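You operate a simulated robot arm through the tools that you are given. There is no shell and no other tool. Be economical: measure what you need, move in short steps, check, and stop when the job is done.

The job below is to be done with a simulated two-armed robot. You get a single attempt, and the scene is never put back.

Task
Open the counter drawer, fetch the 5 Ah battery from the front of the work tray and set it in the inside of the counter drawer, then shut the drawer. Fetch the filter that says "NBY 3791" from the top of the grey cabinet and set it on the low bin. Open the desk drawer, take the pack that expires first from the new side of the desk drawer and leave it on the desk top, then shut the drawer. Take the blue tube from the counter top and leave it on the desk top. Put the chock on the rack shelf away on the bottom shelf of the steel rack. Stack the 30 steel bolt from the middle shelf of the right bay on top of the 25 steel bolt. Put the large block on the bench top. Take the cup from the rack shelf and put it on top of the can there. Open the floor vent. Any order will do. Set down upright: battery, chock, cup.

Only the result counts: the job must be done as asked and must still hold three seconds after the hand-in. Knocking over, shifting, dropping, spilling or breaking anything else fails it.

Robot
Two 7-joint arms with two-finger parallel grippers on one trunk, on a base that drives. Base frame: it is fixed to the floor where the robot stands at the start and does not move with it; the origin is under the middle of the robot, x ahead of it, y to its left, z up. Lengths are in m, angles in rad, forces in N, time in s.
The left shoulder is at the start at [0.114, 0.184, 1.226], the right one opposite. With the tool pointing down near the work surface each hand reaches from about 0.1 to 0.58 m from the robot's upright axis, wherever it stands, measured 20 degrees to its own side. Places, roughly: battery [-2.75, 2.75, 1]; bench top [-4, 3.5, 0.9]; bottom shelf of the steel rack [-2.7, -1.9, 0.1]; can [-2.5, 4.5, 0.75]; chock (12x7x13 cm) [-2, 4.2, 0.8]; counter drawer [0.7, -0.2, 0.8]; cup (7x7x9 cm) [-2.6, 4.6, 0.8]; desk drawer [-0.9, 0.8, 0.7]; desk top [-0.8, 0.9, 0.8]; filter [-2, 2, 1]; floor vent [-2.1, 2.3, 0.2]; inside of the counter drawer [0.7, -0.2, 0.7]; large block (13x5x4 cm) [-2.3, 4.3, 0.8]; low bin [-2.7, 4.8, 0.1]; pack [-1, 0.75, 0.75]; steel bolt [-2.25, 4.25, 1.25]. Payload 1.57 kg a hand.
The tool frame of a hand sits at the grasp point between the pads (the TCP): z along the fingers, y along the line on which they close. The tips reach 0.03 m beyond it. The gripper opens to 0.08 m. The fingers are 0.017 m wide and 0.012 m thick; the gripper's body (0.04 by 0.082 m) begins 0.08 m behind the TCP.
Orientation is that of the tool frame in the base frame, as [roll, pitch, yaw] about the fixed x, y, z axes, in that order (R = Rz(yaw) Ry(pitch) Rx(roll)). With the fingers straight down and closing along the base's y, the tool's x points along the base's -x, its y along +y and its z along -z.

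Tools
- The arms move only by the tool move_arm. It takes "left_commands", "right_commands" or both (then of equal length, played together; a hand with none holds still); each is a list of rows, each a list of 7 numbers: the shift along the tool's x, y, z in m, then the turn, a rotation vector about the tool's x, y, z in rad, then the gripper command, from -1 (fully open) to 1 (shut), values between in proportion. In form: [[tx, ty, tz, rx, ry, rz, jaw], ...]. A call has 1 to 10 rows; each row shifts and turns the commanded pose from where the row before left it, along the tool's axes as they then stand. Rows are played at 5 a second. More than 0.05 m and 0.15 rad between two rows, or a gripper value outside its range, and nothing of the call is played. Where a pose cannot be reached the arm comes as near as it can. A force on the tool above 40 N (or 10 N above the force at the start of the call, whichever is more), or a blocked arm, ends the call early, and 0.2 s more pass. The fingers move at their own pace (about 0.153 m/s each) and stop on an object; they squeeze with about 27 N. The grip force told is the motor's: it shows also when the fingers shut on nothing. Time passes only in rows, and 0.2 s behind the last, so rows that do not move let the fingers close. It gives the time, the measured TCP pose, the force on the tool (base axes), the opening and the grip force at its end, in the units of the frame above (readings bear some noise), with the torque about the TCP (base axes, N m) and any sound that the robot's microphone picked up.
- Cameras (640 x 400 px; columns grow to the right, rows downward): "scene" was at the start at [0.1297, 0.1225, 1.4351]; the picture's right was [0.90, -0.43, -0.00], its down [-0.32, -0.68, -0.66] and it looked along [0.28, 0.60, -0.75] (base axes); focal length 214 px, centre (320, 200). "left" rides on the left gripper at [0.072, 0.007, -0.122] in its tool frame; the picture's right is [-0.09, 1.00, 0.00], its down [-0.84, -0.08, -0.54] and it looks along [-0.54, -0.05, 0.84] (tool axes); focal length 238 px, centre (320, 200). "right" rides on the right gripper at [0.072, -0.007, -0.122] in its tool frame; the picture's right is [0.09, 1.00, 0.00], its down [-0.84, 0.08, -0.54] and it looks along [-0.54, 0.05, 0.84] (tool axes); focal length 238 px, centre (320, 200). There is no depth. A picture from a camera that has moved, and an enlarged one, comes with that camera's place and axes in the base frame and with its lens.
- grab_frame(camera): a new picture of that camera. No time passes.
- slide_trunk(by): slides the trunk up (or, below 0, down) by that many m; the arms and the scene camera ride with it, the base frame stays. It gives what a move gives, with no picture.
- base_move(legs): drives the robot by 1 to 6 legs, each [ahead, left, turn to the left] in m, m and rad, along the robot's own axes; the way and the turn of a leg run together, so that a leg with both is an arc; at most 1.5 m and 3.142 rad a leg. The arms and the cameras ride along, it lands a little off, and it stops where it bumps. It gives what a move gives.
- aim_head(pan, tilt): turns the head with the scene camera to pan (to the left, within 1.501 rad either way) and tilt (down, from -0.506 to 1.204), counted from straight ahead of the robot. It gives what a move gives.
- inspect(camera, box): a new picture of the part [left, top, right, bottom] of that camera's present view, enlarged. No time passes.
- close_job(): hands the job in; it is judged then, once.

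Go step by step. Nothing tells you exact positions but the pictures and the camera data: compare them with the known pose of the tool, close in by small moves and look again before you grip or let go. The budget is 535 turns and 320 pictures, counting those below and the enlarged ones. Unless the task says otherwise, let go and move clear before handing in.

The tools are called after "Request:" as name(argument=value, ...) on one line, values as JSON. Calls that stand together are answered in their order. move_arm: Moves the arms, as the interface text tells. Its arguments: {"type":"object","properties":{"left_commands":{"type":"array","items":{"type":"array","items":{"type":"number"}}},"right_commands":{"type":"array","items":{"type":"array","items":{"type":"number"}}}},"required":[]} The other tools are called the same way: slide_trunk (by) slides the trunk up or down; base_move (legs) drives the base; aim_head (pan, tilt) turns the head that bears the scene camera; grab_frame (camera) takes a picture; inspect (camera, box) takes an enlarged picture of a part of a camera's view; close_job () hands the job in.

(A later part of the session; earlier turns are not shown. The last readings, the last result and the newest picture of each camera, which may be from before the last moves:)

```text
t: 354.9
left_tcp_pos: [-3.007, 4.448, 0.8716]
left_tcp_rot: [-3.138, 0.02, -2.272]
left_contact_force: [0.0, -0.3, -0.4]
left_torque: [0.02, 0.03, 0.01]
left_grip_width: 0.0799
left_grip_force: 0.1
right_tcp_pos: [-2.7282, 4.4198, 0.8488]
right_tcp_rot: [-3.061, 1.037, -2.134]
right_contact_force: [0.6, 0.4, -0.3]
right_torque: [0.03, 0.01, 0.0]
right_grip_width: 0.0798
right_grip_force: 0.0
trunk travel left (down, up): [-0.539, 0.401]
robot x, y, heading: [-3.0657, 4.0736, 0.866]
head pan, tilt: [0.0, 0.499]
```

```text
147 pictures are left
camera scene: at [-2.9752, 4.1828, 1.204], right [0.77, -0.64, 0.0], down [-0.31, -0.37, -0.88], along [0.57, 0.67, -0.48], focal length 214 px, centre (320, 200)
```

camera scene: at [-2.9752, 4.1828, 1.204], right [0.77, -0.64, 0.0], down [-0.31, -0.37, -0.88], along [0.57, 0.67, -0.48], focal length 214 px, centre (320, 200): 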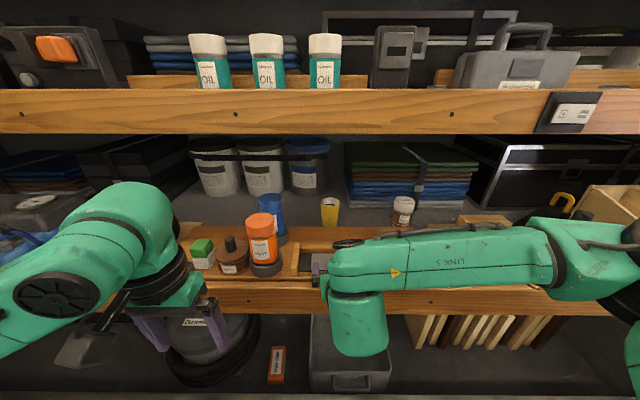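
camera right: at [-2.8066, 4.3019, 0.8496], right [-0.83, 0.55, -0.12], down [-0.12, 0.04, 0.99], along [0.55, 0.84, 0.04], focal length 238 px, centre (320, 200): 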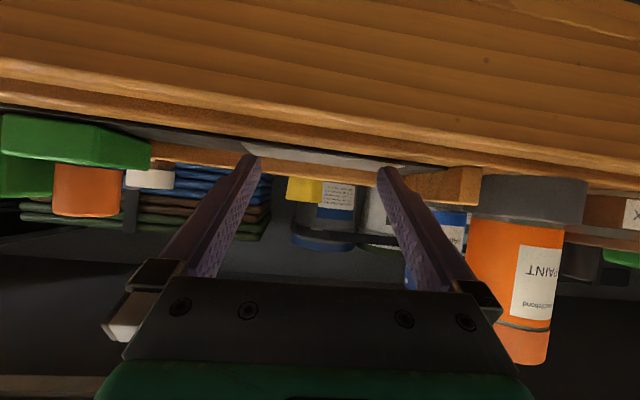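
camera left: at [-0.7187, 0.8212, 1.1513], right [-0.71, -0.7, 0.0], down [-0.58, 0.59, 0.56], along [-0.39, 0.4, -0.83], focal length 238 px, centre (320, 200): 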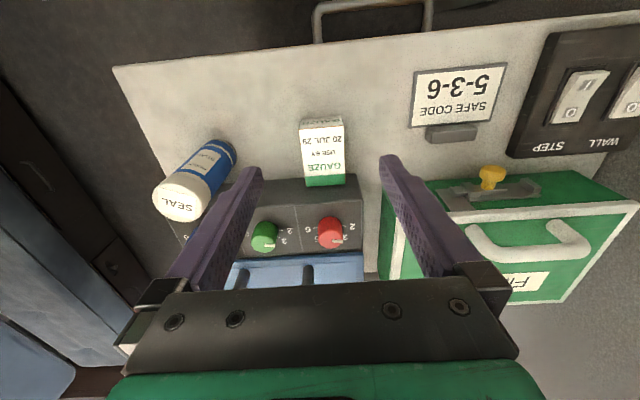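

The lip top is ≈0.83, so I must come in a little higher. Raise 2 cm and advance toward the cup.

Request:
move_arm(right_commands=[[-0.018, 0, -0.01, 0, 0, 0, -1], [-0.018, -0.002, 0.036, 0, 0, 0, -1], [-0.018, -0.002, 0.036, 0, 0, 0, -1], [-0.018, 0, 0.036, 0, 0, 0, -1]])

Request:
grab_frame(camera="right")

Request:
grab_frame(camera="scene")

```text
t: 355.9
left_tcp_pos: [-3.0082, 4.448, 0.8705]
left_tcp_rot: [-3.138, 0.015, -2.273]
left_contact_force: [0.2, 0.0, 0.6]
left_torque: [-0.02, 0.0, 0.0]
left_grip_width: 0.0798
left_grip_force: 0.1
right_tcp_pos: [-2.6559, 4.5166, 0.8629]
right_tcp_rot: [-3.065, 1.035, -2.132]
right_contact_force: [0.0, 0.2, 0.6]
right_torque: [0.02, 0.02, 0.01]
right_grip_width: 0.0798
right_grip_force: 0.0
trunk travel left (down, up): [-0.539, 0.401]
robot x, y, heading: [-3.0654, 4.0748, 0.872]
head pan, tilt: [0.0, 0.499]
```

```text
146 pictures are left
camera right: at [-2.7332, 4.3979, 0.8627], right [-0.83, 0.55, -0.12], down [-0.12, 0.04, 0.99], along [0.55, 0.84, 0.03], focal length 238 px, centre (320, 200)
```

right: 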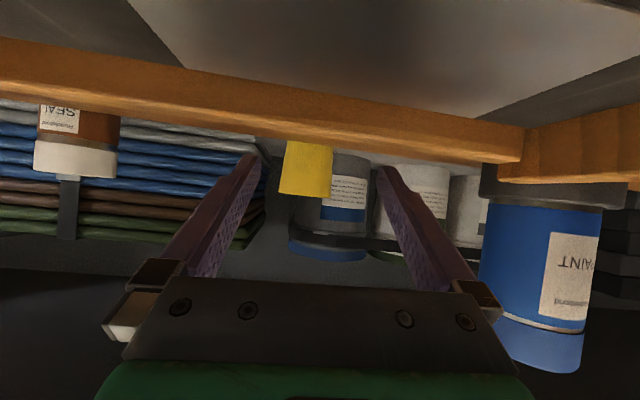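

```text
145 pictures are left
camera scene: at [-2.9745, 4.1849, 1.2037], right [0.77, -0.64, 0.0], down [-0.31, -0.37, -0.88], along [0.56, 0.67, -0.48], focal length 214 px, centre (320, 200)
```

scene: 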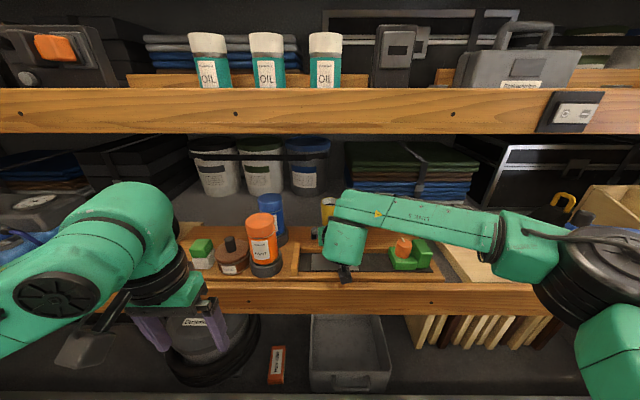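

Cup is slightly to the right of centre. Shift 2 cm that way and advance.

Request:
move_arm(right_commands=[[-0.01, -0.01, 0.018, 0, 0, 0, -1], [-0.018, -0.01, 0.034, 0, 0, 0, -1], [-0.018, 0, 0.034, 0, 0, 0, -1]])

Request:
grab_frame(camera="right")

Request:
inspect(camera="scene", box=[220, 150, 480, 320])

```text
t: 356.7
left_tcp_pos: [-3.0085, 4.4485, 0.869]
left_tcp_rot: [-3.139, 0.014, -2.272]
left_contact_force: [-0.6, -0.1, 0.4]
left_torque: [-0.01, 0.0, -0.02]
left_grip_width: 0.08
left_grip_force: 0.0
right_tcp_pos: [-2.5828, 4.5851, 0.858]
right_tcp_rot: [-3.061, 1.035, -2.131]
right_contact_force: [0.3, 0.2, -0.1]
right_torque: [0.0, 0.0, -0.03]
right_grip_width: 0.08
right_grip_force: 0.0
trunk travel left (down, up): [-0.539, 0.401]
robot x, y, heading: [-3.0698, 4.0708, 0.873]
head pan, tilt: [0.0, 0.499]
```

```text
144 pictures are left
camera right: at [-2.6606, 4.4662, 0.8584], right [-0.83, 0.55, -0.12], down [-0.12, 0.04, 0.99], along [0.55, 0.84, 0.03], focal length 238 px, centre (320, 200)
```

right: 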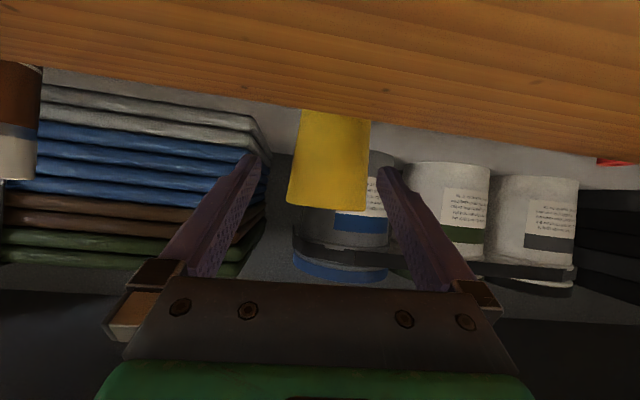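

```text
2.35 times, centred on (350, 235) of scene
camera zoom: at [-2.9751, 4.1851, 1.2038], right [0.77, -0.64, 0.0], down [-0.31, -0.37, -0.88], along [0.57, 0.67, -0.48], focal length 505 px, centre (249, 118)
```

zoom: 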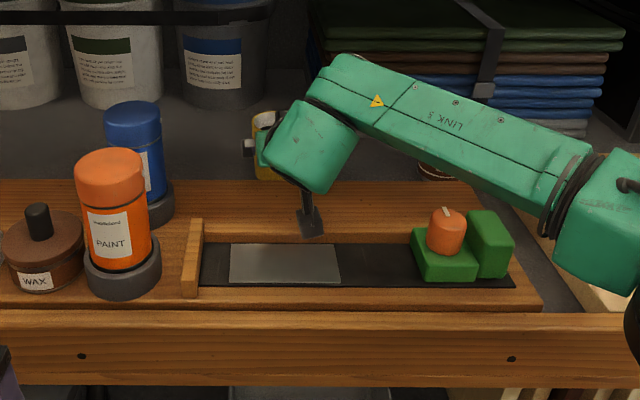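

Cup centred. Advance ~7 cm to straddle it.

Request:
move_arm(right_commands=[[-0.014, 0.003, 0.034, 0, 0, 0, -1], [-0.015, 0.003, 0.031, 0, 0, 0, -1]])

Request:
grab_frame(camera="right")

```text
t: 357.3
left_tcp_pos: [-3.0079, 4.4478, 0.8706]
left_tcp_rot: [-3.139, 0.019, -2.272]
left_contact_force: [-0.5, 0.3, 0.3]
left_torque: [0.02, -0.02, 0.0]
left_grip_width: 0.0802
left_grip_force: 0.1
right_tcp_pos: [-2.5524, 4.6337, 0.8506]
right_tcp_rot: [-3.066, 1.035, -2.13]
right_contact_force: [0.1, -0.2, 0.0]
right_torque: [0.01, -0.03, -0.02]
right_grip_width: 0.0801
right_grip_force: 0.1
right hand out of reach, approached as far as the arm can: row 2
trunk travel left (down, up): [-0.539, 0.401]
robot x, y, heading: [-3.0677, 4.0747, 0.878]
head pan, tilt: [0.0, 0.499]
```

```text
142 pictures are left
camera right: at [-2.6306, 4.5168, 0.8519], right [-0.83, 0.54, -0.12], down [-0.12, 0.04, 0.99], along [0.54, 0.84, 0.04], focal length 238 px, centre (320, 200)
```

right: 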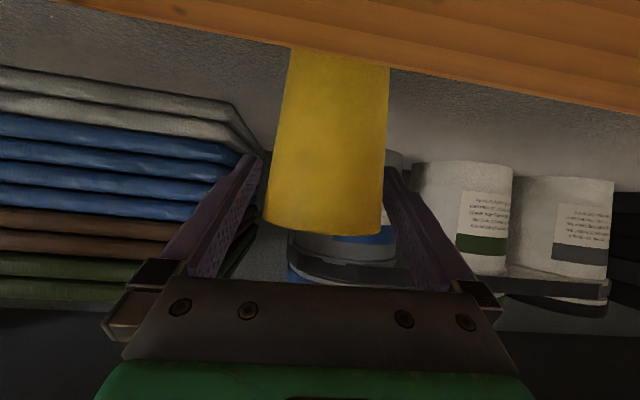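

Request:
base_move(legs=[[0.02, 0, 0]])

Request:
move_arm(right_commands=[[0, 0, 0, 0, 0, 0, 0.0], [0, 0, 0, 0, 0, 0, 1], [0, 0, 0, 0, 0, 0, 1], [0, 0, 0, 0, 0, 0, 1]])

Request:
grab_frame(camera="right")

```text
t: 358.1
left_tcp_pos: [-2.996, 4.463, 0.8716]
left_tcp_rot: [-3.139, 0.016, -2.273]
left_contact_force: [0.0, -0.6, 0.5]
left_torque: [-0.01, -0.01, 0.0]
left_grip_width: 0.08
left_grip_force: 0.1
right_tcp_pos: [-2.5393, 4.6498, 0.8524]
right_tcp_rot: [-3.063, 1.037, -2.132]
right_contact_force: [-0.3, 0.8, 0.1]
right_torque: [-0.01, -0.03, 0.02]
right_grip_width: 0.0801
right_grip_force: 0.1
trunk travel left (down, up): [-0.539, 0.401]
robot x, y, heading: [-3.0557, 4.0886, 0.868]
head pan, tilt: [0.0, 0.499]
```

```text
t: 359.1
left_tcp_pos: [-2.9933, 4.4636, 0.8715]
left_tcp_rot: [-3.138, 0.019, -2.272]
left_contact_force: [0.1, 0.5, -0.1]
left_torque: [-0.02, 0.0, -0.04]
left_grip_width: 0.0798
left_grip_force: 0.0
right_tcp_pos: [-2.5386, 4.6503, 0.8509]
right_tcp_rot: [-3.063, 1.034, -2.133]
right_contact_force: [-0.2, -0.7, 0.5]
right_torque: [0.01, -0.03, -0.01]
right_grip_width: 0.0601
right_grip_force: 27.3
trunk travel left (down, up): [-0.539, 0.401]
robot x, y, heading: [-3.0538, 4.0879, 0.872]
head pan, tilt: [0.0, 0.499]
```

```text
141 pictures are left
camera right: at [-2.6166, 4.5318, 0.8518], right [-0.83, 0.55, -0.12], down [-0.12, 0.04, 0.99], along [0.55, 0.84, 0.03], focal length 238 px, centre (320, 200)
```

right: 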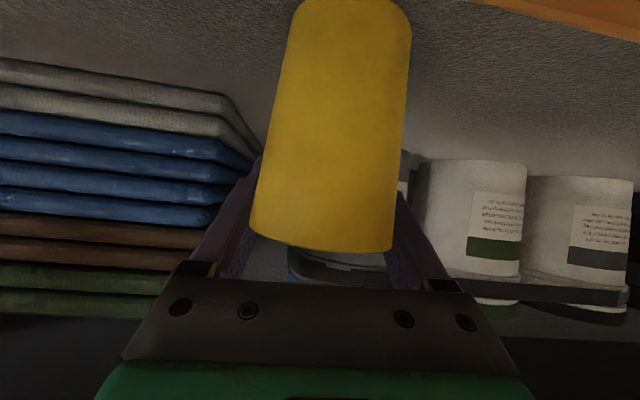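

Cup gripped (6.0 cm). Lift slightly, pull back a little, then lift to above can height.

Request:
move_arm(right_commands=[[-0.013, 0, -0.008, 0, 0, 0, 1], [-0.013, 0, -0.008, 0, 0, 0, 1], [0.02, 0, -0.035, 0, 0, 0, 1], [0.02, 0, -0.035, 0, 0, 0, 1], [-0.026, 0, -0.015, 0, 0, 0, 1], [-0.026, 0, -0.015, 0, 0, 0, 1], [-0.022, 0, -0.013, 0, 0, 0, 1]])

Request:
grab_frame(camera="right")

Request:
grab_frame(camera="scene")

```text
t: 360.7
left_tcp_pos: [-2.9946, 4.4623, 0.8715]
left_tcp_rot: [-3.138, 0.018, -2.272]
left_contact_force: [-0.5, -0.5, 0.1]
left_torque: [-0.02, 0.0, 0.01]
left_grip_width: 0.0799
left_grip_force: 0.0
right_tcp_pos: [-2.5922, 4.5863, 0.9692]
right_tcp_rot: [-3.062, 1.036, -2.13]
right_contact_force: [0.6, 0.7, 1.0]
right_torque: [-0.02, -0.02, 0.03]
right_grip_width: 0.0593
right_grip_force: 27.8
trunk travel left (down, up): [-0.539, 0.401]
robot x, y, heading: [-3.054, 4.0896, 0.869]
head pan, tilt: [0.0, 0.499]
```

```text
140 pictures are left
camera right: at [-2.67, 4.4686, 0.9704], right [-0.83, 0.55, -0.12], down [-0.12, 0.04, 0.99], along [0.55, 0.84, 0.03], focal length 238 px, centre (320, 200)
```

right: 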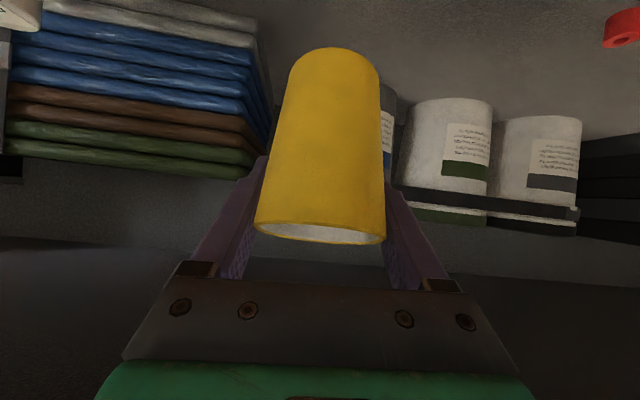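

```text
139 pictures are left
camera scene: at [-2.9626, 4.1987, 1.2039], right [0.77, -0.64, 0.0], down [-0.31, -0.37, -0.88], along [0.57, 0.67, -0.48], focal length 214 px, centre (320, 200)
```

scene: 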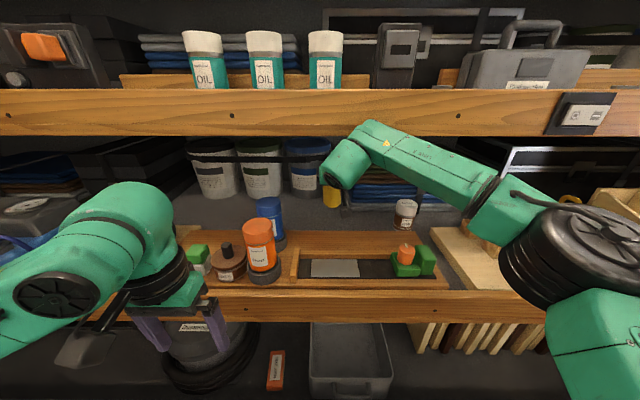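

Cup is lifted (bottom ≈0.90); can axis ≈[-2.362, 4.482], top ≈0.872. Move the base right by 24.5 cm.

Request:
base_move(legs=[[0, -0.245, 0]])

Request:
grab_frame(camera="right")

Request:
grab_frame(camera="scene")

```text
t: 362.5
left_tcp_pos: [-2.8052, 4.304, 0.8703]
left_tcp_rot: [-3.138, 0.018, -2.274]
left_contact_force: [0.3, -0.2, 0.2]
left_torque: [0.01, 0.07, 0.02]
left_grip_width: 0.08
left_grip_force: 0.1
right_tcp_pos: [-2.4011, 4.4273, 0.9699]
right_tcp_rot: [-3.066, 1.035, -2.135]
right_contact_force: [-0.2, 0.0, 0.0]
right_torque: [0.01, 0.0, -0.01]
right_grip_width: 0.0594
right_grip_force: 27.0
trunk travel left (down, up): [-0.539, 0.401]
robot x, y, heading: [-2.8669, 3.9301, 0.869]
head pan, tilt: [0.0, 0.499]
```

```text
138 pictures are left
camera right: at [-2.4801, 4.3094, 0.9698], right [-0.83, 0.55, -0.12], down [-0.12, 0.04, 0.99], along [0.55, 0.84, 0.03], focal length 238 px, centre (320, 200)
```

right: 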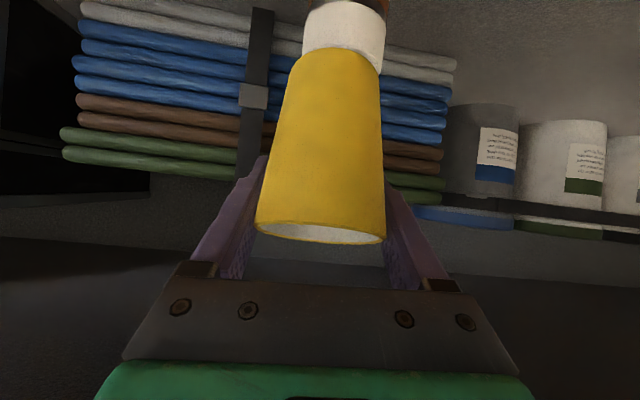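

```text
137 pictures are left
camera scene: at [-2.7727, 4.0397, 1.2039], right [0.76, -0.64, 0.0], down [-0.31, -0.37, -0.88], along [0.57, 0.67, -0.48], focal length 214 px, centre (320, 200)
```

scene: 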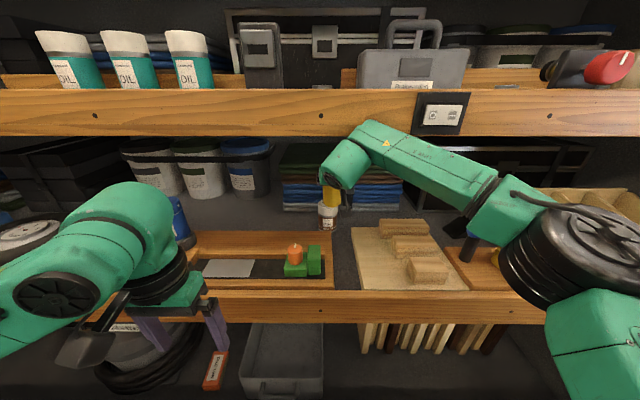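

The can's lid is straight ahead below the cup. Lower 1.5 cm, move forward 8 cm, and check alignment.

Request:
move_arm(right_commands=[[0.012, 0.002, 0.007, 0, 0, 0, 1], [-0.02, 0.002, 0.034, 0, 0, 0, 1], [-0.01, 0, 0.017, 0, 0, 0, 1]])

Request:
grab_frame(camera="right")

Request:
inspect(camera="scene", box=[260, 90, 420, 250])

```text
t: 363.5
left_tcp_pos: [-2.8193, 4.2768, 0.8825]
left_tcp_rot: [-3.141, 0.045, -2.281]
left_contact_force: [-0.6, 0.6, 0.7]
left_torque: [-0.03, 0.04, 0.04]
left_grip_width: 0.0801
left_grip_force: 0.1
right_tcp_pos: [-2.4097, 4.4546, 0.9689]
right_tcp_rot: [-3.026, 1.055, -2.056]
right_contact_force: [-0.3, -0.6, -0.9]
right_torque: [-0.02, 0.02, 0.0]
right_grip_width: 0.0594
right_grip_force: 26.9
trunk travel left (down, up): [-0.539, 0.401]
robot x, y, heading: [-2.8712, 3.923, 0.861]
head pan, tilt: [0.0, 0.499]
stopped in row 3 (right hand): the arm was blocked; the commanded pose is now the measured one
```

```text
136 pictures are left
camera right: at [-2.4827, 4.3337, 0.9659], right [-0.85, 0.51, -0.14], down [-0.15, 0.02, 0.99], along [0.51, 0.86, 0.05], focal length 238 px, centre (320, 200)
```

right: 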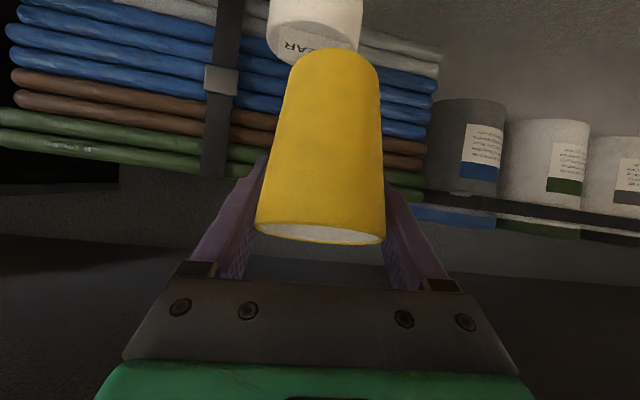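

```text
2.50 times, centred on (340, 170) of scene
camera zoom: at [-2.7949, 4.0045, 1.209], right [0.76, -0.65, 0.0], down [-0.3, -0.34, -0.89], along [0.58, 0.68, -0.45], focal length 536 px, centre (270, 275)
```

zoom: 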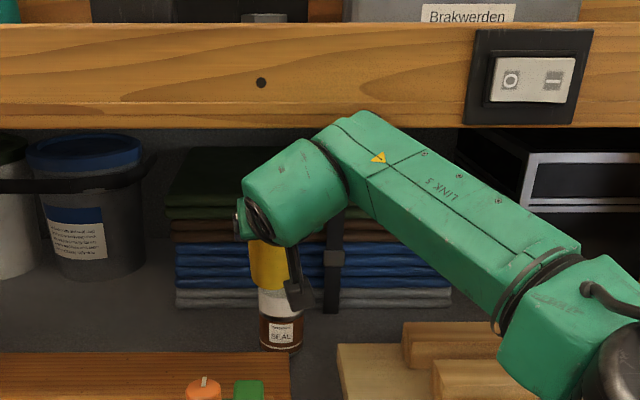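

The forearm corner caught the upper shelf lip. Back off, lower the hand, and tilt it slightly flatter.

Request:
move_arm(right_commands=[[0.02, 0, -0.034, 0, 0, 0, 1], [0.02, 0, -0.03, 0, 0, 0, 1]])

Request:
grab_frame(camera="right")

```text
t: 364.1
left_tcp_pos: [-2.8076, 4.2951, 0.8738]
left_tcp_rot: [-3.137, 0.023, -2.28]
left_contact_force: [-0.5, 0.4, 0.5]
left_torque: [0.03, -0.02, 0.0]
left_grip_width: 0.0801
left_grip_force: 0.1
right_tcp_pos: [-2.4296, 4.4099, 0.9479]
right_tcp_rot: [-3.04, 1.027, -2.088]
right_contact_force: [0.2, 0.3, -0.6]
right_torque: [0.01, 0.0, -0.03]
right_grip_width: 0.0595
right_grip_force: 27.1
trunk travel left (down, up): [-0.539, 0.401]
robot x, y, heading: [-2.8676, 3.923, 0.863]
head pan, tilt: [0.0, 0.499]
```

```text
134 pictures are left
camera right: at [-2.5048, 4.2901, 0.9498], right [-0.84, 0.52, -0.13], down [-0.13, 0.04, 0.99], along [0.52, 0.85, 0.03], focal length 238 px, centre (320, 200)
```

right: 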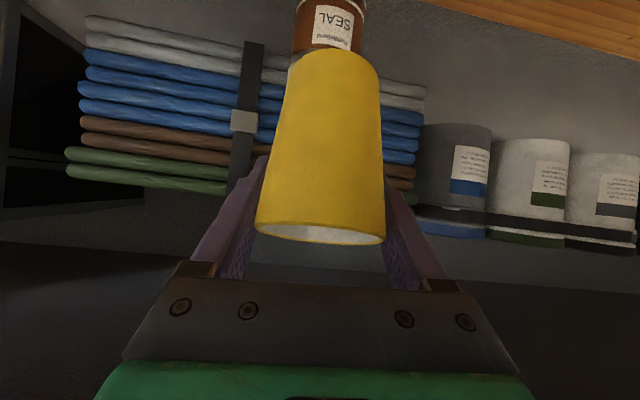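

Request:
move_arm(right_commands=[[0.003, 0, 0.002, 0, -0.1, 0, 1], [-0.0142, -0.002, 0.03, 0, 0, 0, 1], [-0.0142, -0.002, 0.03, 0, 0, 0, 1], [-0.009, -0.002, 0.018, 0, 0, 0, 1]])

Request:
grab_frame(camera="right")

Request:
inspect(camera="scene", box=[260, 90, 420, 250])

```text
t: 365.1
left_tcp_pos: [-2.8076, 4.2953, 0.8723]
left_tcp_rot: [-3.139, 0.021, -2.279]
left_contact_force: [-0.7, 1.0, 0.5]
left_torque: [-0.02, -0.04, -0.01]
left_grip_width: 0.0799
left_grip_force: 0.0
right_tcp_pos: [-2.3762, 4.4776, 0.9457]
right_tcp_rot: [-3.017, 1.13, -2.06]
right_contact_force: [-3.3, -4.3, 15.5]
right_torque: [-0.34, 0.26, -0.05]
right_grip_width: 0.0598
right_grip_force: 26.6
trunk travel left (down, up): [-0.539, 0.401]
robot x, y, heading: [-2.8653, 3.9212, 0.863]
head pan, tilt: [0.0, 0.499]
```

```text
133 pictures are left
camera right: at [-2.4498, 4.3577, 0.9326], right [-0.84, 0.53, -0.14], down [-0.18, -0.04, 0.98], along [0.51, 0.85, 0.13], focal length 238 px, centre (320, 200)
```

right: 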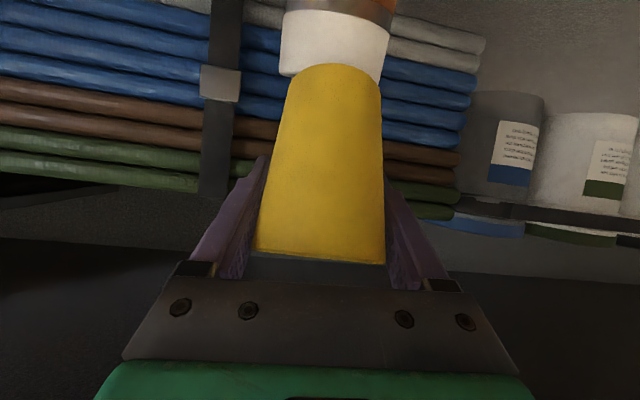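

```text
2.50 times, centred on (340, 170) of scene
camera zoom: at [-2.7778, 4.0303, 1.2046], right [0.76, -0.65, 0.0], down [-0.31, -0.36, -0.88], along [0.57, 0.67, -0.48], focal length 536 px, centre (270, 275)
```

zoom: 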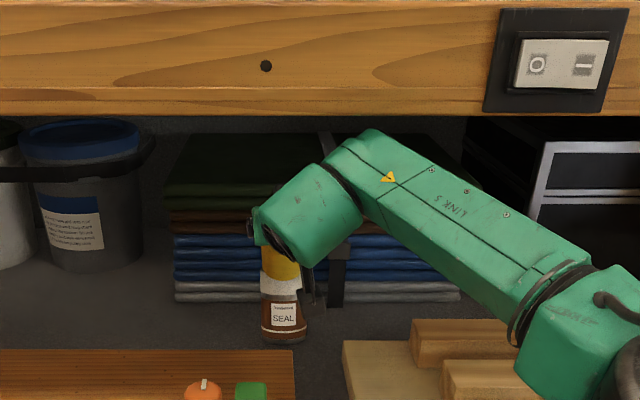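

Cup is touching the lid's near part already (15 N). Unload 1 cm, move 1.8 cm forward, then check.

Request:
move_arm(right_commands=[[-0.008, 0, -0.004, 0, 0, 0, 1], [-0.0075, 0.0, 0.016, 0, 0, 0, 1]])

Request:
grab_frame(camera="right")

Request:
grab_frame(camera="left")

```text
t: 365.7
left_tcp_pos: [-2.8075, 4.2974, 0.8708]
left_tcp_rot: [-3.137, 0.019, -2.281]
left_contact_force: [-0.4, -0.5, 0.7]
left_torque: [-0.01, 0.0, 0.0]
left_grip_width: 0.08
left_grip_force: 0.0
right_tcp_pos: [-2.3668, 4.4942, 0.9499]
right_tcp_rot: [-3.016, 1.122, -2.059]
right_contact_force: [-0.6, -0.1, 3.0]
right_torque: [-0.02, 0.04, 0.02]
right_grip_width: 0.0595
right_grip_force: 27.5
trunk travel left (down, up): [-0.539, 0.401]
robot x, y, heading: [-2.8709, 3.9232, 0.866]
head pan, tilt: [0.0, 0.499]
```

```text
131 pictures are left
camera right: at [-2.4393, 4.3748, 0.9381], right [-0.84, 0.53, -0.14], down [-0.18, -0.03, 0.98], along [0.51, 0.85, 0.12], focal length 238 px, centre (320, 200)
```

right: 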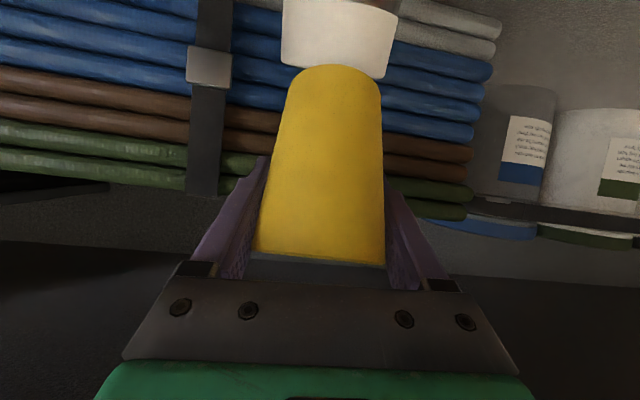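

```text
130 pictures are left
camera left: at [-2.8609, 4.2454, 0.9923], right [-0.7, 0.72, 0.0], down [0.6, 0.58, 0.56], along [0.4, 0.39, -0.83], focal length 238 px, centre (320, 200)
```

left: 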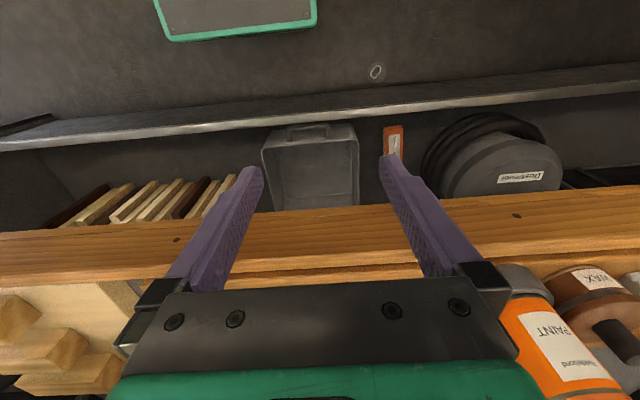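

Lid and cup base are nearly coaxial now. Lower gently to contact.

Request:
move_arm(right_commands=[[0.0045, 0, 0.002, 0, 0, 0, 1], [0.0027, 0, 0.0013, 0, 0, 0, 1]])

Request:
inspect(camera="scene", box=[290, 140, 386, 230])

```text
t: 366.3
left_tcp_pos: [-2.8069, 4.2957, 0.8727]
left_tcp_rot: [-3.138, 0.021, -2.28]
left_contact_force: [-0.7, -0.9, 0.1]
left_torque: [0.03, 0.02, 0.03]
left_grip_width: 0.08
left_grip_force: 0.1
right_tcp_pos: [-2.3659, 4.4922, 0.9461]
right_tcp_rot: [-3.02, 1.129, -2.06]
right_contact_force: [-1.9, -1.4, 16.0]
right_torque: [-0.27, 0.26, 0.03]
right_grip_width: 0.0594
right_grip_force: 27.4
trunk travel left (down, up): [-0.539, 0.401]
robot x, y, heading: [-2.8701, 3.9268, 0.863]
head pan, tilt: [0.0, 0.499]
```

```text
4.44 times, centred on (338, 185) of scene
camera zoom: at [-2.7775, 4.0301, 1.2046], right [0.76, -0.65, 0.0], down [-0.31, -0.36, -0.88], along [0.57, 0.67, -0.48], focal length 953 px, centre (240, 267)
```

zoom: 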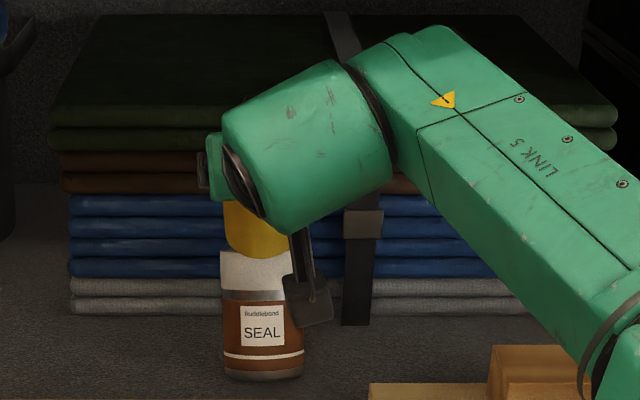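

Contact made, aligned. Ease 2 mm, open gradually, and retreat straight back.

Request:
move_arm(right_commands=[[-0.002, 0, -0.001, 0, 0, 0, 1], [0, 0, 0, 0, 0, 0, 0.1], [0, 0, 0, 0, 0, 0, -0.5], [0, 0, 0, 0, 0, 0, -1], [0, 0, 0, 0, 0, 0, -1], [0.014, 0, -0.03, 0, 0, 0, -1], [0.014, 0, -0.03, 0, 0, 0, -1], [0.014, 0, -0.03, 0, 0, 0, -1], [0.014, 0, -0.03, 0, 0, 0, -1]])

Request:
grab_frame(camera="right")

```text
t: 368.3
left_tcp_pos: [-2.8064, 4.2968, 0.8716]
left_tcp_rot: [-3.14, 0.017, -2.281]
left_contact_force: [0.7, 0.1, 0.7]
left_torque: [0.02, -0.05, 0.01]
left_grip_width: 0.0802
left_grip_force: 0.1
right_tcp_pos: [-2.4406, 4.3843, 0.9465]
right_tcp_rot: [-3.022, 1.123, -2.068]
right_contact_force: [0.0, -0.3, -0.9]
right_torque: [0.01, -0.01, 0.0]
right_grip_width: 0.08
right_grip_force: 0.1
trunk travel left (down, up): [-0.539, 0.401]
robot x, y, heading: [-2.8729, 3.9214, 0.864]
head pan, tilt: [0.0, 0.499]
```

```text
128 pictures are left
camera right: at [-2.5144, 4.2637, 0.9338], right [-0.84, 0.53, -0.13], down [-0.18, -0.03, 0.98], along [0.52, 0.85, 0.12], focal length 238 px, centre (320, 200)
```

right: 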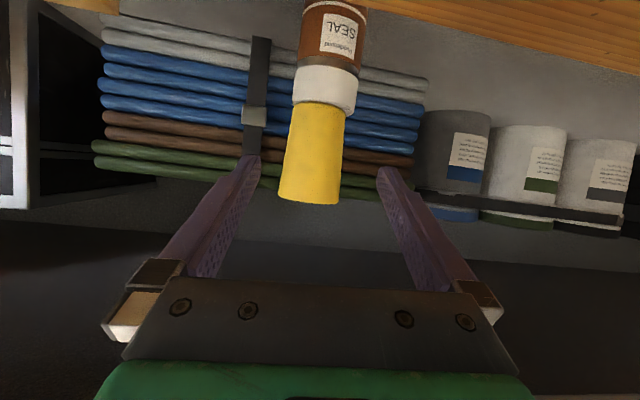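

The cup stands centred on the can. Back out and look at the wooden blocks and the chock.

Request:
base_move(legs=[[-0.22, 0, 0]])

Request:
aim_head(pan=-0.35, tilt=0.5)

Request:
grab_frame(camera="scene")

```text
t: 370.0
left_tcp_pos: [-2.9483, 4.1297, 0.8698]
left_tcp_rot: [-3.136, 0.017, -2.281]
left_contact_force: [-0.6, -1.0, 0.9]
left_torque: [0.05, -0.03, -0.01]
left_grip_width: 0.0801
left_grip_force: 0.2
right_tcp_pos: [-2.5831, 4.2164, 0.945]
right_tcp_rot: [-3.02, 1.121, -2.065]
right_contact_force: [0.1, 0.3, -0.3]
right_torque: [0.0, 0.02, 0.0]
right_grip_width: 0.0799
right_grip_force: 0.1
trunk travel left (down, up): [-0.539, 0.401]
robot x, y, heading: [-3.0131, 3.7568, 0.862]
head pan, tilt: [0.0, 0.499]
```

```text
t: 370.8
left_tcp_pos: [-2.9491, 4.1298, 0.8699]
left_tcp_rot: [-3.14, 0.019, -2.28]
left_contact_force: [0.3, -0.5, 0.6]
left_torque: [0.01, -0.01, -0.04]
left_grip_width: 0.0799
left_grip_force: 0.0
right_tcp_pos: [-2.5825, 4.2175, 0.9455]
right_tcp_rot: [-3.023, 1.122, -2.066]
right_contact_force: [-0.1, -0.4, -0.4]
right_torque: [-0.03, 0.0, 0.0]
right_grip_width: 0.08
right_grip_force: 0.1
trunk travel left (down, up): [-0.539, 0.401]
robot x, y, heading: [-3.0077, 3.7572, 0.87]
head pan, tilt: [-0.351, 0.499]
```

```text
127 pictures are left
camera scene: at [-2.8972, 3.8415, 1.2039], right [0.49, -0.87, 0.0], down [-0.42, -0.24, -0.88], along [0.77, 0.43, -0.48], focal length 214 px, centre (320, 200)
```

scene: 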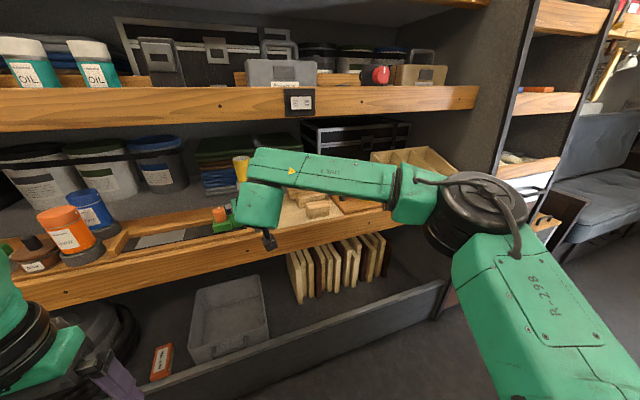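

Request:
base_move(legs=[[0, -0.25, 0]])

Request:
aim_head(pan=0.25, tilt=0.5)

Request:
grab_frame(camera="scene")

```text
t: 372.7
left_tcp_pos: [-2.759, 3.9677, 0.8708]
left_tcp_rot: [-3.139, 0.019, -2.278]
left_contact_force: [0.2, -0.2, 1.0]
left_torque: [0.02, 0.01, 0.03]
left_grip_width: 0.0801
left_grip_force: 0.1
right_tcp_pos: [-2.394, 4.0566, 0.9458]
right_tcp_rot: [-3.021, 1.123, -2.065]
right_contact_force: [0.7, -0.5, -0.5]
right_torque: [-0.01, 0.02, -0.03]
right_grip_width: 0.08
right_grip_force: 0.0
trunk travel left (down, up): [-0.539, 0.401]
robot x, y, heading: [-2.824, 3.5936, 0.866]
head pan, tilt: [-0.351, 0.499]
```

```text
t: 373.7
left_tcp_pos: [-2.7588, 3.9682, 0.8707]
left_tcp_rot: [-3.138, 0.018, -2.278]
left_contact_force: [-0.6, -0.1, 1.1]
left_torque: [0.04, 0.02, 0.03]
left_grip_width: 0.0799
left_grip_force: 0.1
right_tcp_pos: [-2.395, 4.0566, 0.9458]
right_tcp_rot: [-3.021, 1.124, -2.062]
right_contact_force: [0.7, -0.2, -0.4]
right_torque: [0.02, 0.0, 0.02]
right_grip_width: 0.0797
right_grip_force: 0.1
trunk travel left (down, up): [-0.539, 0.401]
robot x, y, heading: [-2.8224, 3.5993, 0.868]
head pan, tilt: [0.25, 0.499]
```

```text
126 pictures are left
camera scene: at [-2.7468, 3.7165, 1.2039], right [0.9, -0.44, 0.0], down [-0.21, -0.43, -0.88], along [0.39, 0.79, -0.48], focal length 214 px, centre (320, 200)
```

scene: 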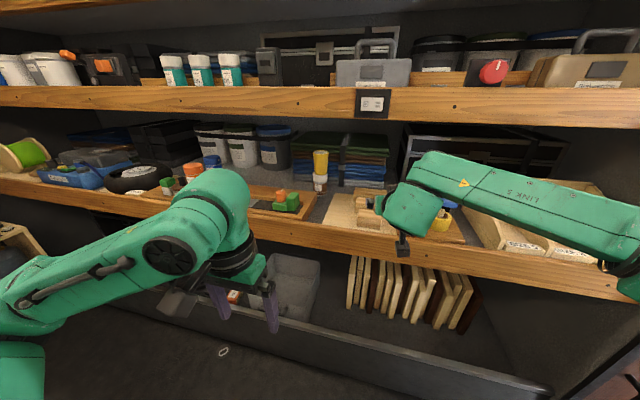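

Request:
grab_frame(camera="right")

Request:
inspect(camera="scene", box=[310, 140, 480, 260])

```text
125 pictures are left
camera right: at [-2.4681, 3.9364, 0.9335], right [-0.84, 0.53, -0.13], down [-0.18, -0.03, 0.98], along [0.51, 0.85, 0.12], focal length 238 px, centre (320, 200)
```

right: 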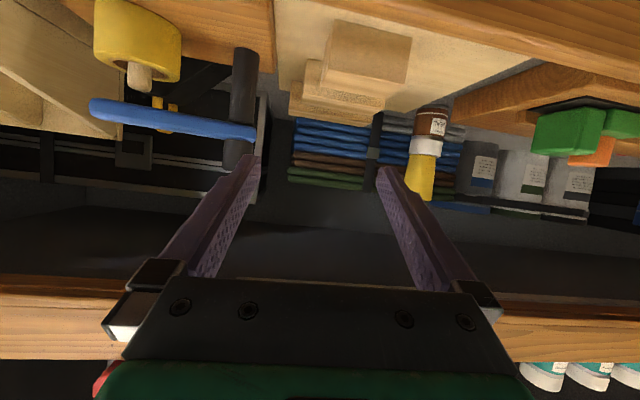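

```text
3.33 times, centred on (395, 200) of scene
camera zoom: at [-2.7468, 3.7165, 1.2039], right [0.9, -0.44, 0.0], down [-0.21, -0.43, -0.88], along [0.39, 0.79, -0.48], focal length 715 px, centre (70, 200)
```

zoom: 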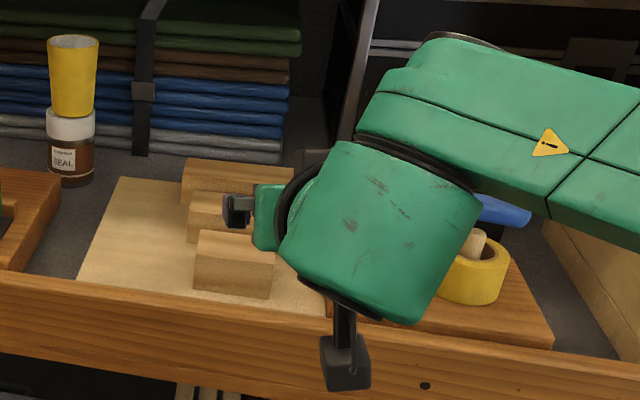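

The rear wooden block is the longest (large) one, at ≈[-2.28, 4.26], its length along the shelf. I'll grip it front-to-back with the hand leaning sideways to stay below the upper lip. Reorient the right hand first.

Request:
move_arm(right_commands=[[0.016, 0, -0.034, 0, 0, 0, -1], [0.016, 0, -0.034, 0, 0, 0, -1], [0.016, 0, -0.034, 0.03, 0.07, 0, -1], [0, 0, 0, 0.03, 0.14, 0, -1], [0, 0, 0, 0, 0.14, 0, -1], [0, 0, 0, 0, 0.14, 0, -1], [0, 0, 0, 0, 0.14, 0, -1], [0, 0, 0, 0, 0.14, 0, -1], [0, 0, 0, 0, 0.14, 0, -1], [0, 0, 0, 0, 0.14, 0, -1]])

Request:
move_arm(right_commands=[[0, 0, 0, 0, 0, 0.15, -1], [0, 0, 0, 0, 0, 0.15, -1], [0, 0, 0, 0, 0, 0.15, -1], [0, 0, 0, 0, 0, 0.15, -1], [0, 0, 0, 0, 0, 0.15, -1], [0, 0, 0, 0, 0, 0.15, -1], [0, 0, 0, 0, 0, 0.15, -1], [0, 0, 0, 0, 0, 0.15, -1], [0, 0, 0, 0, 0, 0.15, -1], [0, 0, 0, 0, 0, 0.1, -1]])

Request:
move_arm(right_commands=[[0, 0, 0, 0, 0.14, 0, -1], [0, 0, 0, 0, 0.14, 0, -1], [0, 0, 0, 0, 0.14, 0, -1], [0, 0, 0, 0, 0.14, 0, -1], [0, 0, 0, 0, 0.14, 0, -1]])

Request:
grab_frame(camera="scene")

```text
t: 375.9
left_tcp_pos: [-2.7601, 3.9699, 0.8717]
left_tcp_rot: [-3.137, 0.016, -2.277]
left_contact_force: [0.1, 0.5, -0.1]
left_torque: [-0.04, 0.01, -0.02]
left_grip_width: 0.0796
left_grip_force: 0.1
right_tcp_pos: [-2.4576, 3.9625, 0.9467]
right_tcp_rot: [-3.057, 0.074, -2.215]
right_contact_force: [-0.4, 0.1, 0.8]
right_torque: [0.01, 0.0, 0.0]
right_grip_width: 0.08
right_grip_force: 0.1
trunk travel left (down, up): [-0.539, 0.401]
robot x, y, heading: [-2.8242, 3.5965, 0.862]
head pan, tilt: [0.25, 0.499]
```

```text
t: 378.1
left_tcp_pos: [-2.7598, 3.9696, 0.8706]
left_tcp_rot: [-3.138, 0.018, -2.277]
left_contact_force: [-0.3, -0.2, -0.4]
left_torque: [0.02, 0.0, -0.02]
left_grip_width: 0.0802
left_grip_force: 0.1
right_tcp_pos: [-2.4574, 3.9642, 0.9456]
right_tcp_rot: [3.074, 0.088, 2.61]
right_contact_force: [-0.3, -0.3, 0.4]
right_torque: [0.02, -0.01, -0.04]
right_grip_width: 0.0801
right_grip_force: 0.1
trunk travel left (down, up): [-0.539, 0.401]
robot x, y, heading: [-2.8243, 3.5957, 0.867]
head pan, tilt: [0.25, 0.499]
```

```text
t: 379.3
left_tcp_pos: [-2.7581, 3.9689, 0.8705]
left_tcp_rot: [-3.139, 0.015, -2.278]
left_contact_force: [0.1, 0.2, 0.4]
left_torque: [0.01, 0.0, 0.01]
left_grip_width: 0.0798
left_grip_force: 0.1
right_tcp_pos: [-2.4581, 3.9631, 0.9455]
right_tcp_rot: [3.058, -0.611, 2.664]
right_contact_force: [0.3, -0.1, -0.6]
right_torque: [0.0, 0.01, 0.0]
right_grip_width: 0.0799
right_grip_force: 0.0
trunk travel left (down, up): [-0.539, 0.401]
robot x, y, heading: [-2.8212, 3.5967, 0.865]
head pan, tilt: [0.25, 0.499]
```

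```text
123 pictures are left
camera scene: at [-2.7462, 3.7164, 1.2039], right [0.9, -0.44, 0.0], down [-0.21, -0.43, -0.88], along [0.39, 0.79, -0.48], focal length 214 px, centre (320, 200)
```

scene: 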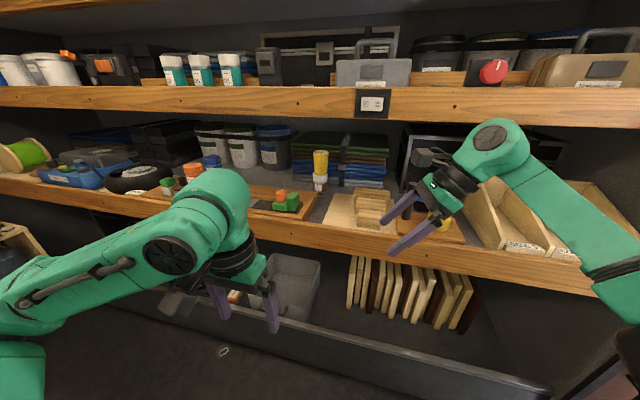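

Request:
inspect(camera="scene", box=[300, 140, 460, 250])

Request:
move_arm(right_commands=[[0, 0, 0, -0.049, -0.006, 0.07, -1], [0, 0, 0, -0.049, -0.006, 0.07, -1]])

Request:
grab_frame(camera="right")

```text
3.64 times, centred on (380, 195) of scene
camera zoom: at [-2.7462, 3.7164, 1.2039], right [0.9, -0.44, 0.0], down [-0.21, -0.43, -0.88], along [0.39, 0.79, -0.48], focal length 780 px, centre (102, 218)
```

zoom: 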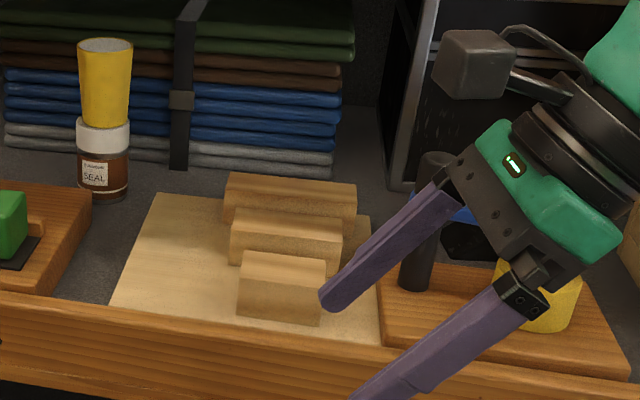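

```text
t: 379.9
left_tcp_pos: [-2.7592, 3.9685, 0.8712]
left_tcp_rot: [-3.138, 0.016, -2.276]
left_contact_force: [0.0, -0.7, -0.3]
left_torque: [-0.02, -0.02, -0.02]
left_grip_width: 0.0799
left_grip_force: 0.1
right_tcp_pos: [-2.4598, 3.9633, 0.9453]
right_tcp_rot: [3.059, -0.607, 2.493]
right_contact_force: [-0.6, -0.8, 0.2]
right_torque: [0.01, -0.01, 0.01]
right_grip_width: 0.0801
right_grip_force: 0.0
trunk travel left (down, up): [-0.539, 0.401]
robot x, y, heading: [-2.8235, 3.5962, 0.867]
head pan, tilt: [0.25, 0.499]
```

```text
121 pictures are left
camera right: at [-2.4613, 3.9442, 1.0866], right [0.58, 0.81, 0.12], down [0.82, -0.58, -0.03], along [0.05, 0.11, -0.99], focal length 238 px, centre (320, 200)
```

right: 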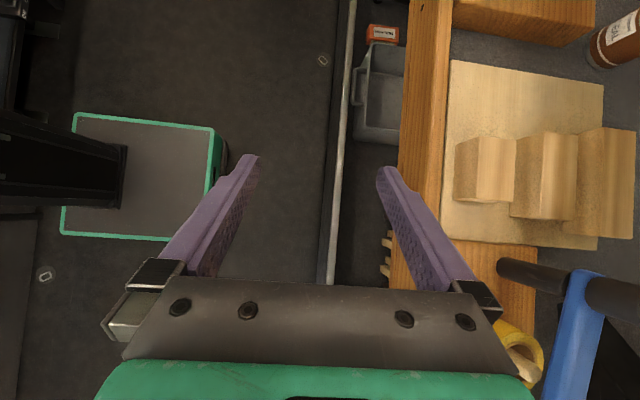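

The right camera now gives a top-down view of the three blocks. Inspect the gap between them.

Request:
inspect(camera="right", box=[440, 90, 640, 310])

```text
1.82 times, centred on (540, 200) of right
camera zoom: at [-2.4613, 3.9442, 1.0866], right [0.58, 0.81, 0.12], down [0.82, -0.58, -0.03], along [0.05, 0.11, -0.99], focal length 433 px, centre (-80, 200)
```

zoom: 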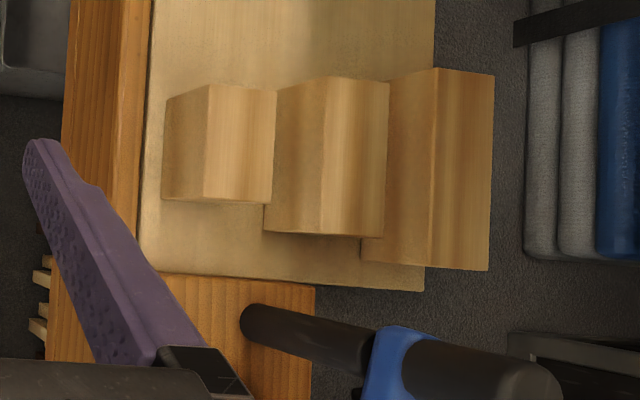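

Gaps between blocks are ~3.6 cm, block height ≈4 cm (top 0.845). The rear (large) block is at n-centre with lateral 1.824–1.870. Position the base and lower the hand to entry height.

Request:
move_arm(right_commands=[[-0.02, 0, 0.023, 0, 0.05, 0, -1], [-0.02, 0, 0.023, 0, 0.05, 0, -1]])

Request:
base_move(legs=[[0, 0.05, 0], [0.22, 0, 0]])

Request:
grab_frame(camera="right")

Request:
grab_frame(camera="scene")

```text
t: 380.5
left_tcp_pos: [-2.7584, 3.9688, 0.8707]
left_tcp_rot: [-3.137, 0.014, -2.278]
left_contact_force: [-0.2, 0.2, 0.0]
left_torque: [-0.02, -0.01, -0.02]
left_grip_width: 0.0798
left_grip_force: 0.0
right_tcp_pos: [-2.4523, 3.9631, 0.885]
right_tcp_rot: [3.05, -0.706, 2.503]
right_contact_force: [0.2, 0.3, 0.1]
right_torque: [0.03, -0.02, 0.03]
right_grip_width: 0.0799
right_grip_force: 0.0
trunk travel left (down, up): [-0.539, 0.401]
robot x, y, heading: [-2.8237, 3.5925, 0.864]
head pan, tilt: [0.25, 0.499]
```

```text
t: 382.6
left_tcp_pos: [-2.6578, 4.1654, 0.872]
left_tcp_rot: [-3.137, 0.017, -2.279]
left_contact_force: [-0.4, -1.1, 0.3]
left_torque: [0.03, 0.02, -0.02]
left_grip_width: 0.0798
left_grip_force: 0.0
right_tcp_pos: [-2.3504, 4.1594, 0.8856]
right_tcp_rot: [3.051, -0.705, 2.504]
right_contact_force: [-0.4, -0.1, 0.7]
right_torque: [-0.02, -0.06, -0.06]
right_grip_width: 0.0798
right_grip_force: 0.1
trunk travel left (down, up): [-0.539, 0.401]
robot x, y, heading: [-2.7186, 3.7975, 0.861]
head pan, tilt: [0.25, 0.499]
```

```text
119 pictures are left
camera right: at [-2.3421, 4.1319, 1.0255], right [0.58, 0.8, 0.13], down [0.81, -0.57, -0.13], along [-0.03, 0.18, -0.98], focal length 238 px, centre (320, 200)
```

right: 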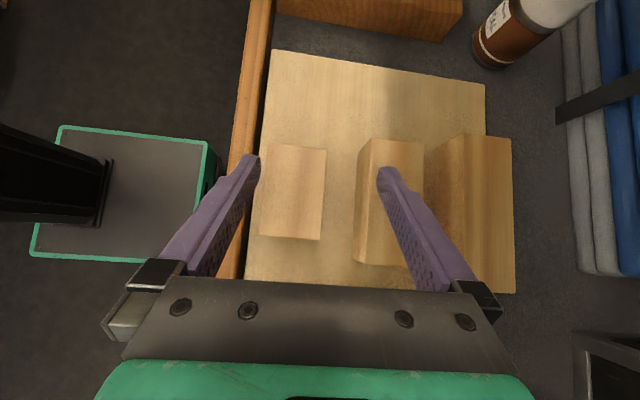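

```text
118 pictures are left
camera scene: at [-2.6449, 3.9131, 1.2039], right [0.9, -0.44, 0.0], down [-0.21, -0.43, -0.88], along [0.39, 0.79, -0.48], focal length 214 px, centre (320, 200)
```

scene: 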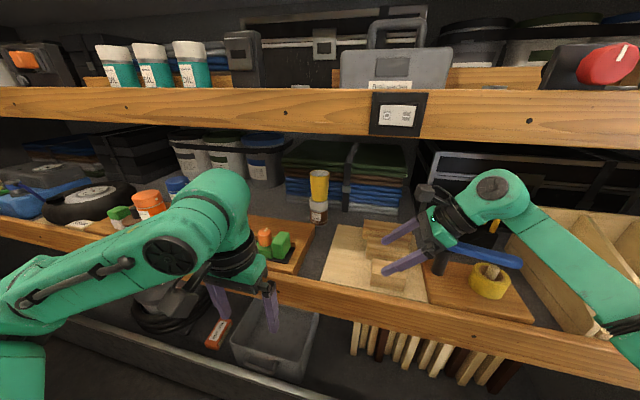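

Excellent view. Move forward 15.7 cm (and 1.5 cm left) over the large block.

Request:
move_arm(right_commands=[[0.0115, 0.035, 0.0097, 0, 0, 0, -1], [0, 0.04, 0, 0, 0, 0, -1], [0, 0.04, 0, 0, 0, 0, -1], [0, 0.04, 0, 0, 0, 0, -1]])

Request:
grab_frame(camera="right")

Request:
grab_frame(camera="scene")

```text
t: 383.6
left_tcp_pos: [-2.6567, 4.1648, 0.8703]
left_tcp_rot: [-3.138, 0.016, -2.278]
left_contact_force: [-1.0, -0.2, 0.2]
left_torque: [-0.01, 0.02, 0.0]
left_grip_width: 0.0799
left_grip_force: 0.1
right_tcp_pos: [-2.3073, 4.2334, 0.894]
right_tcp_rot: [3.049, -0.705, 2.507]
right_contact_force: [0.7, -0.6, -0.9]
right_torque: [0.02, -0.01, 0.0]
right_grip_width: 0.0802
right_grip_force: 0.0
right hand out of reach, approached as far as the arm can: row 3, 4
trunk travel left (down, up): [-0.539, 0.401]
robot x, y, heading: [-2.7196, 3.7955, 0.866]
head pan, tilt: [0.25, 0.499]
```

```text
117 pictures are left
camera right: at [-2.2987, 4.2069, 1.0325], right [0.58, 0.8, 0.13], down [0.81, -0.57, -0.13], along [-0.03, 0.18, -0.98], focal length 238 px, centre (320, 200)
```

right: 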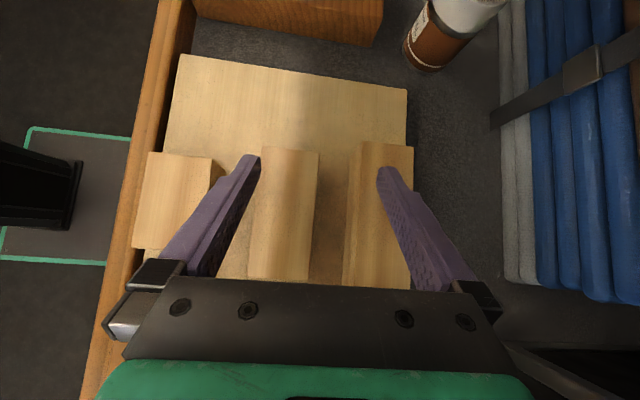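

```text
116 pictures are left
camera scene: at [-2.6446, 3.9134, 1.2038], right [0.9, -0.44, 0.0], down [-0.21, -0.43, -0.88], along [0.39, 0.79, -0.48], focal length 214 px, centre (320, 200)
```

scene: 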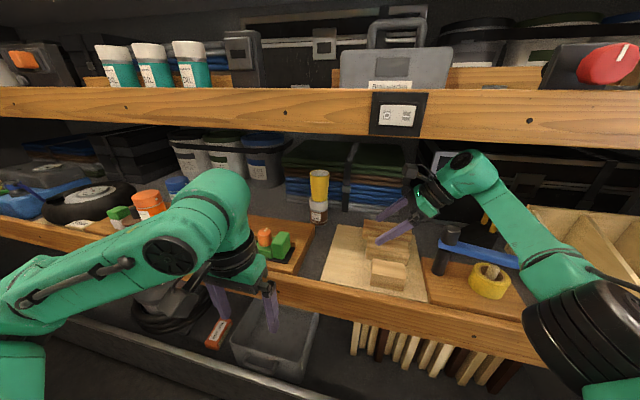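

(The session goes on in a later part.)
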